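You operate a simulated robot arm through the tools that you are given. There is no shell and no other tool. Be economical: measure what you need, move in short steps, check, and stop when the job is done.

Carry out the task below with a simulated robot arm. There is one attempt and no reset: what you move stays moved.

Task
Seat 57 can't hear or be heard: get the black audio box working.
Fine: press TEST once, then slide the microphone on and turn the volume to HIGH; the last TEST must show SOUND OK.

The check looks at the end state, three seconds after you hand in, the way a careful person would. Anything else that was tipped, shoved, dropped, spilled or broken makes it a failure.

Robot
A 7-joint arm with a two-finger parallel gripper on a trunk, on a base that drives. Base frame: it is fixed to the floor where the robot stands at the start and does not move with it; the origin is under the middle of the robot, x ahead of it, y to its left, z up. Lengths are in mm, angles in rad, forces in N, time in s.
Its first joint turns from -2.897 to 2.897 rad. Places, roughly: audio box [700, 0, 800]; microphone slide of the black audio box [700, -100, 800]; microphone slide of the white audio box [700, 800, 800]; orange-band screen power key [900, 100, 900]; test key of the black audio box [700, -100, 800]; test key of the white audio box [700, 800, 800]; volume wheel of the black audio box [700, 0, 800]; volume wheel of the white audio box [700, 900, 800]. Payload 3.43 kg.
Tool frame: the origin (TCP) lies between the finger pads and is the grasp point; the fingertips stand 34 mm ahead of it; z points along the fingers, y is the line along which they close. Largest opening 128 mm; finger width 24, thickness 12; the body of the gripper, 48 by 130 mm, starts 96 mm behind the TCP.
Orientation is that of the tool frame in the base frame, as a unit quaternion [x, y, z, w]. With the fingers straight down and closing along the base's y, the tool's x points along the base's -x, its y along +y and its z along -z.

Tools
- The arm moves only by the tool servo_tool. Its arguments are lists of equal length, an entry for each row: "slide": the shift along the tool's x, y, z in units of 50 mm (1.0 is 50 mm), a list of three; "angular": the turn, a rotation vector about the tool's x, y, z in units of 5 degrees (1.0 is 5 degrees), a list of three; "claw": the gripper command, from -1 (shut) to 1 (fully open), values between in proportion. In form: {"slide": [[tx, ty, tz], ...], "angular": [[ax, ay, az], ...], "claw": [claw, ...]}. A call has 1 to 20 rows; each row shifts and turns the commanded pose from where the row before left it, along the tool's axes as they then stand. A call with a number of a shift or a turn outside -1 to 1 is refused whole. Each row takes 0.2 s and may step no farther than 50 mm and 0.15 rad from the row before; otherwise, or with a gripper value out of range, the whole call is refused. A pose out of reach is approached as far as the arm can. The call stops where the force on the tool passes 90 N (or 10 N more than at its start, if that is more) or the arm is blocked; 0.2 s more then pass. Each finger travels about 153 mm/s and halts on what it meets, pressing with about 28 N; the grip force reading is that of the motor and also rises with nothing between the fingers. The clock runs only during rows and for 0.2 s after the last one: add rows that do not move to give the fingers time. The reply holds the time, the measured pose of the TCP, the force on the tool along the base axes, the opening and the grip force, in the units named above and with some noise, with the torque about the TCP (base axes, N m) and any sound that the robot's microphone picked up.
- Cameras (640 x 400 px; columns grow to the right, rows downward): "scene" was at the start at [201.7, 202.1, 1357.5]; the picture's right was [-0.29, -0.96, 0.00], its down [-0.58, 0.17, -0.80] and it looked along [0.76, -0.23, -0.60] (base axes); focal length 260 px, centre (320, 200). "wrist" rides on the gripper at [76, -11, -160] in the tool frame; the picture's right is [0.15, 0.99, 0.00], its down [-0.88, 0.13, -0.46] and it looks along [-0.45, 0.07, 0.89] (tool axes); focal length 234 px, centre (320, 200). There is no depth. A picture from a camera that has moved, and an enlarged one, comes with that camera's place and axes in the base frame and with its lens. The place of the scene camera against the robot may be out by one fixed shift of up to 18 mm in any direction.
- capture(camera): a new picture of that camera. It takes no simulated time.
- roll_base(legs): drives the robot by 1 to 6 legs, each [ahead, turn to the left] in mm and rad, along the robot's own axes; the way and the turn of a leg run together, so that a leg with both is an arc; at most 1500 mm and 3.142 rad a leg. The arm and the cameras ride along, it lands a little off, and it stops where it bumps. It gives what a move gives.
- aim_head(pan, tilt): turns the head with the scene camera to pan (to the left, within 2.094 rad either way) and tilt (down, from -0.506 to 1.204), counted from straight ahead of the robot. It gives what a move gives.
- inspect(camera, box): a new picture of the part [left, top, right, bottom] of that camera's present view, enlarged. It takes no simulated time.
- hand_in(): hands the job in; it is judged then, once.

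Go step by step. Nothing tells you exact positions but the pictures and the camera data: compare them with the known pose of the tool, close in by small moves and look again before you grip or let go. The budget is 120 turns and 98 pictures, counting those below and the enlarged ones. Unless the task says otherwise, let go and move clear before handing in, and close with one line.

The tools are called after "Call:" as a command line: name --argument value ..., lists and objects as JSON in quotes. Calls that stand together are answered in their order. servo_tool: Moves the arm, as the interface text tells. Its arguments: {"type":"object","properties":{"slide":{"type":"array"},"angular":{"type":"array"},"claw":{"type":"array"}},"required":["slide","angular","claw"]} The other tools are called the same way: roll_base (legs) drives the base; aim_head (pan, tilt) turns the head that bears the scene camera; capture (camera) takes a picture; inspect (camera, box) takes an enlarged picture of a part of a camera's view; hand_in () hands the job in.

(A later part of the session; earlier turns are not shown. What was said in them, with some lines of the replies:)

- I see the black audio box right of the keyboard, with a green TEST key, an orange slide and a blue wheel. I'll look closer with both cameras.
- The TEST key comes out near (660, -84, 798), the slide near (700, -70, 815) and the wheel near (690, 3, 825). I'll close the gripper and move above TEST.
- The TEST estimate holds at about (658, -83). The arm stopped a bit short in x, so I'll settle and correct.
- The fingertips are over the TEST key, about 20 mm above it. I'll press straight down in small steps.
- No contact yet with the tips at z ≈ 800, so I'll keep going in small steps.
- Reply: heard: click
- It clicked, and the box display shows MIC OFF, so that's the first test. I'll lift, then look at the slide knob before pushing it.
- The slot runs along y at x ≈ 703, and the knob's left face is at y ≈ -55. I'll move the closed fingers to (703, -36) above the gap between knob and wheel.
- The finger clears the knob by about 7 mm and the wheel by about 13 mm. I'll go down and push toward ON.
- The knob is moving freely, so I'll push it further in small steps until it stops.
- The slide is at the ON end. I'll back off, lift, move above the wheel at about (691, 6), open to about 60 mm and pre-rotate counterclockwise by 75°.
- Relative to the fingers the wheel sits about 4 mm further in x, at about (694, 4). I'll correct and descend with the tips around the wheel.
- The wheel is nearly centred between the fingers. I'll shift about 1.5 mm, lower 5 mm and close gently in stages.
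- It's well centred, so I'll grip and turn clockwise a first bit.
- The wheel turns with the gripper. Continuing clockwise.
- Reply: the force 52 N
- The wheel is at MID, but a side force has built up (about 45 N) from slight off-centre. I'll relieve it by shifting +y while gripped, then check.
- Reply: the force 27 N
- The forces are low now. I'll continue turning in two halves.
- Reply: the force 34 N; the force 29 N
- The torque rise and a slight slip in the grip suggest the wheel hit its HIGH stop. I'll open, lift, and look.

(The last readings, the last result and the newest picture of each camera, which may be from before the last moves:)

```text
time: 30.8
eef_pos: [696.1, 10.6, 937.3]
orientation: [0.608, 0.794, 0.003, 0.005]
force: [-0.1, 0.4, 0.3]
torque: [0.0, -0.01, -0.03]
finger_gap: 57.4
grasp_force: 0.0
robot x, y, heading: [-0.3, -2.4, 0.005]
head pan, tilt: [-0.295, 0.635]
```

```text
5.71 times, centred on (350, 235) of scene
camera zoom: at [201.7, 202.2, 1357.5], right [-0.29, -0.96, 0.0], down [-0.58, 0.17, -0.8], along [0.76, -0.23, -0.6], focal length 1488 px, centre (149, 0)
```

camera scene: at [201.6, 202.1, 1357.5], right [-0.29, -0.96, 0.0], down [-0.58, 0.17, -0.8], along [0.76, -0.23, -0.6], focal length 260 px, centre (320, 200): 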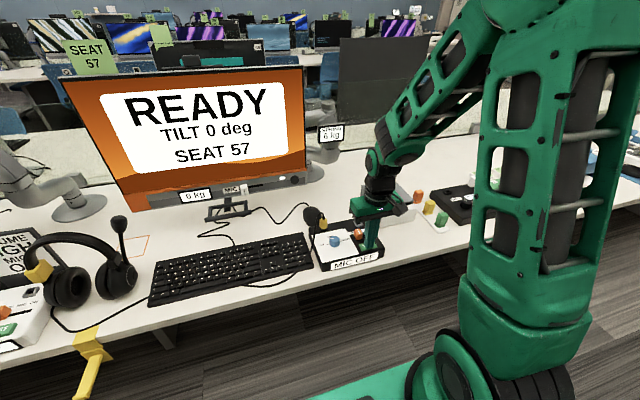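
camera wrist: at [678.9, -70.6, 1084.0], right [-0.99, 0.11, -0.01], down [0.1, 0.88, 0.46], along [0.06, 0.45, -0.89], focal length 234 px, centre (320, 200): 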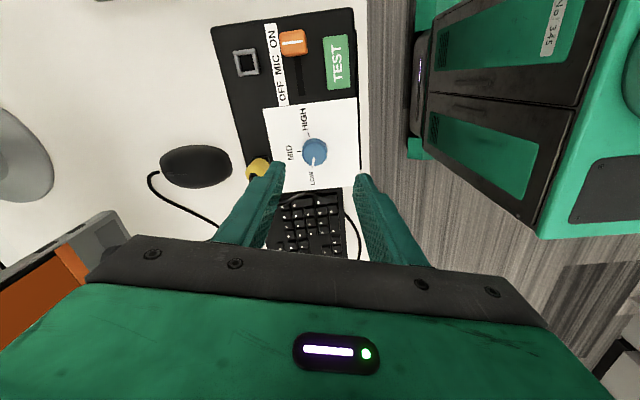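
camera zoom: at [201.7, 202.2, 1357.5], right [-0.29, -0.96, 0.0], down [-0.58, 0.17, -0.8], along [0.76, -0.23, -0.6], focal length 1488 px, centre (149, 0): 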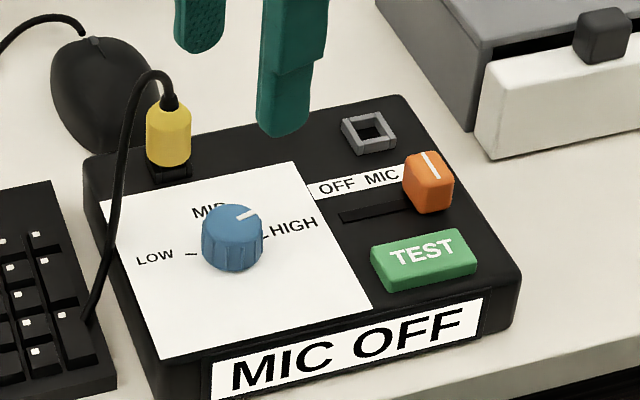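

The pointer sits on HIGH and the slide is on ON. I'll rotate back, close the fingers and return above TEST.

Call:
servo_tool --slide '[[0, 0, 0], [0, 0, 0], [0, 0, 0], [0, 0, 0], [0, 0, 0], [0, 0, 0], [0, 0, 0], [0, 0, 0], [0, 0, 0], [0, 0, 0], [0, 0, 0], [0, 0, 0], [0, 0, 0], [0, 0, 0], [0, 0, 0], [0.4, -0.94, 0], [0.4, -0.94, 0], [0, 0, 0.9], [0, 0, 0.6], [0, 0, 0]]' --angular '[[0, 0, -1], [0, 0, -1], [0, 0, -1], [0, 0, -1], [0, 0, -1], [0, 0, -1], [0, 0, -1], [0, 0, -1], [0, 0, -1], [0, 0, -1], [0, 0, -1], [0, 0, -1], [0, 0, -1], [0, 0, -1], [0, 0, -1], [0, 0, 0], [0, 0, 0], [0, 0, 0], [0, 0, 0], [0, 0, 0]]' --claw '[-1, -1, -1, -1, -1, -1, -1, -1, -1, -1, -1, -1, -1, -1, -1, -1, -1, -1, -1, -1]'

Call:
inspect --camera "scene" --box '[300, 200, 400, 270]'

Call:
inspect --camera "wrist" --box '[220, 100, 420, 230]'

```text
refused: row 16 steps farther than a row can; nothing moved
```

```text
5.71 times, centred on (350, 235) of scene
camera zoom: at [201.7, 202.2, 1357.5], right [-0.29, -0.96, 0.0], down [-0.58, 0.17, -0.8], along [0.76, -0.23, -0.6], focal length 1488 px, centre (149, 0)
```

zoom: 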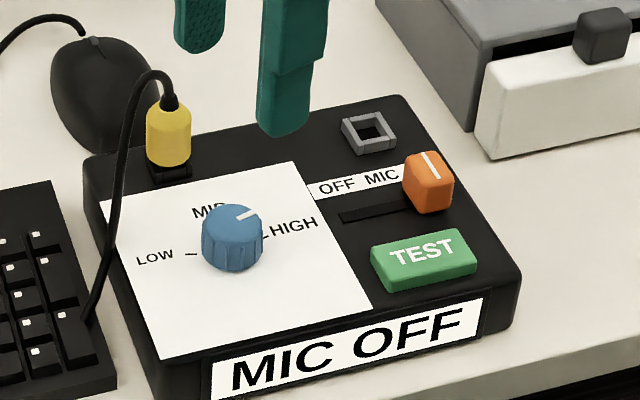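

```text
3.08 times, centred on (320, 165) of wrist
camera zoom: at [662.7, 80.8, 1095.4], right [0.92, 0.4, 0.01], down [0.35, -0.82, 0.46], along [0.19, -0.42, -0.89], focal length 720 px, centre (320, 308)
```

zoom: 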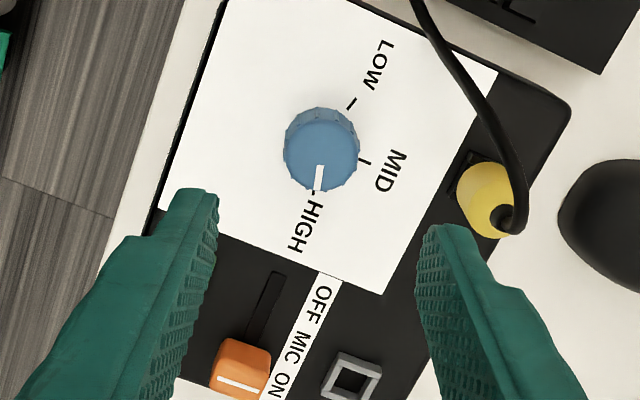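

That call was refused because the combined step was too long. I'll split the move.

Call:
servo_tool --slide '[[0, 0, 0], [0, 0, 0], [0, 0, 0], [0, 0, 0], [0, 0, 0], [0, 0, 0], [0, 0, 0], [0, 0, 0], [0, 0, 0], [0, 0, 0], [0, 0, 0], [0, 0, 0], [0, 0, 0], [0, 0, 0], [0, 0, 0], [0.27, -0.63, 0], [0.27, -0.63, 0], [0.26, -0.62, 0], [0, 0, 0.9], [0, 0, 0]]' --angular '[[0, 0, -1], [0, 0, -1], [0, 0, -1], [0, 0, -1], [0, 0, -1], [0, 0, -1], [0, 0, -1], [0, 0, -1], [0, 0, -1], [0, 0, -1], [0, 0, -1], [0, 0, -1], [0, 0, -1], [0, 0, -1], [0, 0, -1], [0, 0, 0], [0, 0, 0], [0, 0, 0], [0, 0, 0], [0, 0, 0]]' --claw '[-1, -1, -1, -1, -1, -1, -1, -1, -1, -1, -1, -1, -1, -1, -1, -1, -1, -1, -1, -1]'

Call:
inspect --camera "wrist" --box '[220, 100, 420, 230]'

```text
time: 35.0
eef_pos: [654.5, -84.7, 893.0]
orientation: [0.0, 1.0, 0.0, 0.007]
force: [-0.3, 0.2, 0.5]
torque: [-0.02, -0.02, 0.0]
finger_gap: 0.2
grasp_force: 28.2
robot x, y, heading: [-2.4, -2.5, 0.0]
head pan, tilt: [-0.295, 0.635]
```

```text
3.08 times, centred on (320, 165) of wrist
camera zoom: at [577.2, -95.4, 1049.7], right [-0.15, 0.99, 0.0], down [0.88, 0.13, 0.47], along [0.46, 0.07, -0.88], focal length 720 px, centre (320, 308)
```

zoom: 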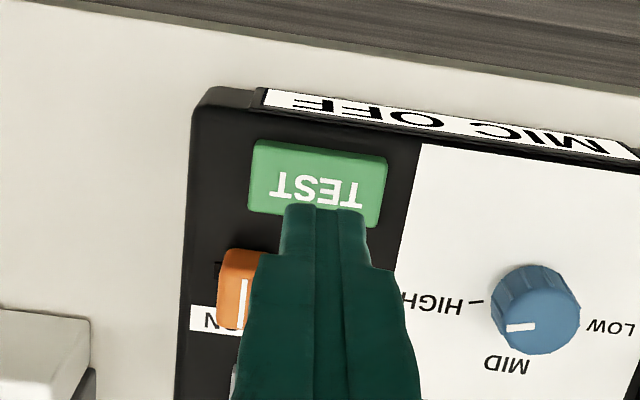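

I'm aligned over TEST, so I'll go down and press it.

Call:
servo_tool --slide '[[-0.02, 0.02, 0.6], [0, 0, 0.5], [0, 0, 0.1], [0, 0, 0.05], [0, 0, 0.04], [0, 0, 0]]' --angular '[[0, 0, 0], [0, 0, 0], [0, 0, 0], [0, 0, 0], [0, 0, 0], [0, 0, 0]]' --claw '[-1, -1, -1, -1, -1, -1]'

Call:
inspect --camera "scene" --box '[300, 200, 400, 270]'

```text
time: 36.4
eef_pos: [658.4, -82.9, 828.1]
orientation: [0.0, 1.0, 0.0, 0.006]
force: [0.2, 0.6, -0.4]
torque: [0.03, -0.01, -0.03]
finger_gap: 0.1
grasp_force: 28.1
robot x, y, heading: [-3.1, -2.3, -0.001]
head pan, tilt: [-0.295, 0.635]
```

```text
5.71 times, centred on (350, 235) of scene
camera zoom: at [201.7, 202.2, 1357.5], right [-0.29, -0.96, 0.0], down [-0.58, 0.17, -0.8], along [0.76, -0.23, -0.6], focal length 1488 px, centre (149, 0)
```

zoom: 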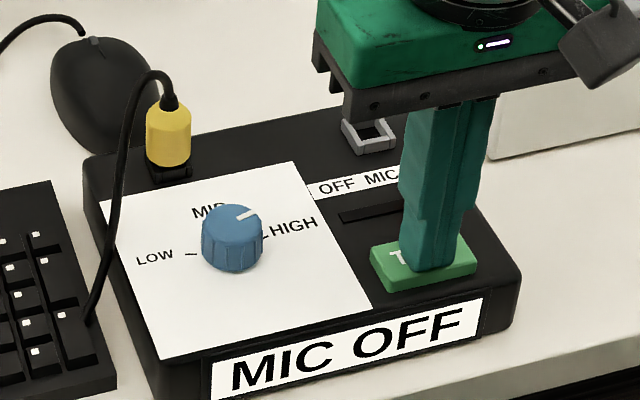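

Call:
servo_tool --slide '[[0, 0, 0.04], [0, 0, 0.03], [0, 0, 0]]' --angular '[[0, 0, 0], [0, 0, 0], [0, 0, 0]]' --claw '[-1, -1, -1]'

Call:
inspect --camera "scene" --box '[300, 200, 400, 270]'

```text
time: 37.2
eef_pos: [657.3, -83.0, 824.6]
orientation: [0.0, 1.0, 0.0, 0.005]
force: [0.2, 0.4, 2.4]
torque: [0.03, 0.07, -0.05]
finger_gap: 0.0
grasp_force: 27.6
robot x, y, heading: [-0.4, 1.7, 0.006]
head pan, tilt: [-0.295, 0.635]
heard: click
```

```text
5.71 times, centred on (350, 235) of scene
camera zoom: at [201.6, 202.2, 1357.5], right [-0.29, -0.96, 0.0], down [-0.58, 0.17, -0.8], along [0.76, -0.23, -0.6], focal length 1488 px, centre (149, 0)
```

zoom: 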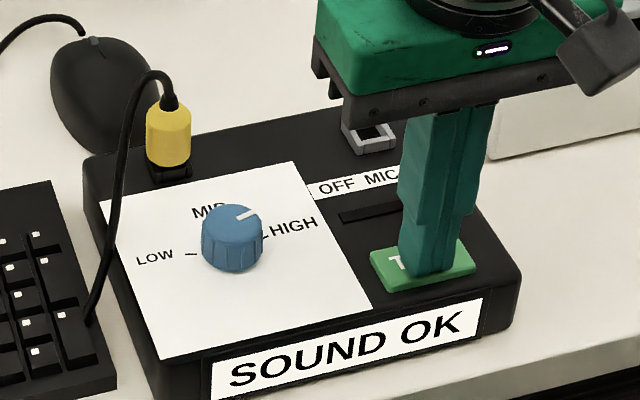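

The display shows SOUND OK. I'll lift clear and do a final check.

Call:
servo_tool --slide '[[0, 0, -0.5], [0, 0, -1], [0, 0, -1], [0, 0, -1], [0, 0, -1], [0, 0, 0]]' --angular '[[0, 0, 0], [0, 0, 0], [0, 0, 0], [0, 0, 0], [0, 0, 0], [0, 0, 0]]' --claw '[-1, -1, -1, -1, -1, -1]'

Call:
capture --camera "scene"

Call:
inspect --camera "scene" --box '[300, 200, 400, 270]'

```text
time: 38.6
eef_pos: [655.3, -82.3, 1050.5]
orientation: [0.0, 1.0, 0.0, 0.006]
force: [-0.9, 0.3, 1.0]
torque: [0.01, 0.0, 0.0]
finger_gap: 0.0
grasp_force: 28.3
robot x, y, heading: [-3.4, 0.9, 0.003]
head pan, tilt: [-0.295, 0.635]
```

```text
54 pictures are left
camera scene: at [201.7, 202.1, 1357.5], right [-0.29, -0.96, 0.0], down [-0.58, 0.17, -0.8], along [0.76, -0.23, -0.6], focal length 260 px, centre (320, 200)
```

scene: 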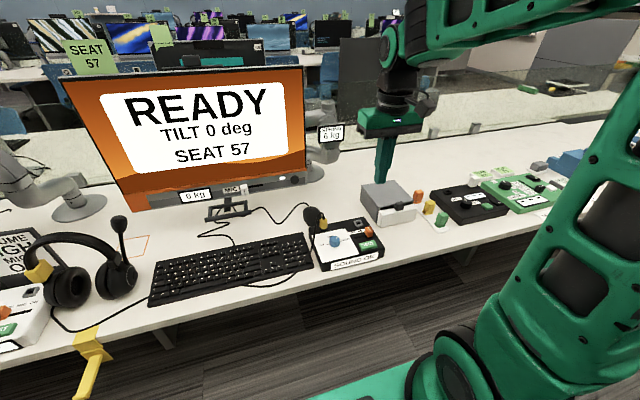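

```text
5.71 times, centred on (350, 235) of scene
camera zoom: at [201.7, 202.1, 1357.5], right [-0.29, -0.96, 0.0], down [-0.58, 0.17, -0.8], along [0.76, -0.23, -0.6], focal length 1488 px, centre (149, 0)
```

zoom: 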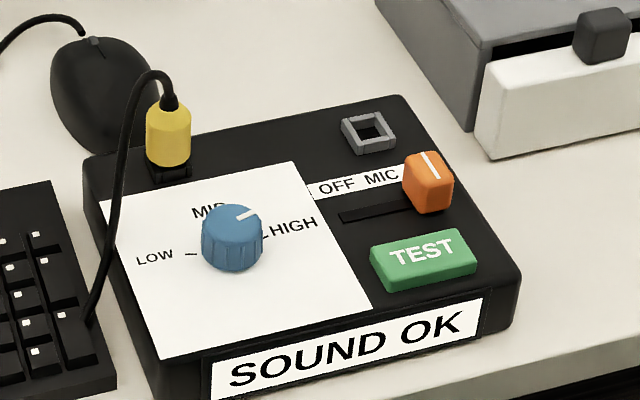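

The box shows SOUND OK with the mic on and volume at HIGH, nothing else looks disturbed, and the arm is clear, so I'm handing in.

Call:
hand_in

```text
The job is handed in.
```

Seat 57's black audio box now has its microphone on and volume at HIGH, and the last TEST shows SOUND OK; I've handed the job in.
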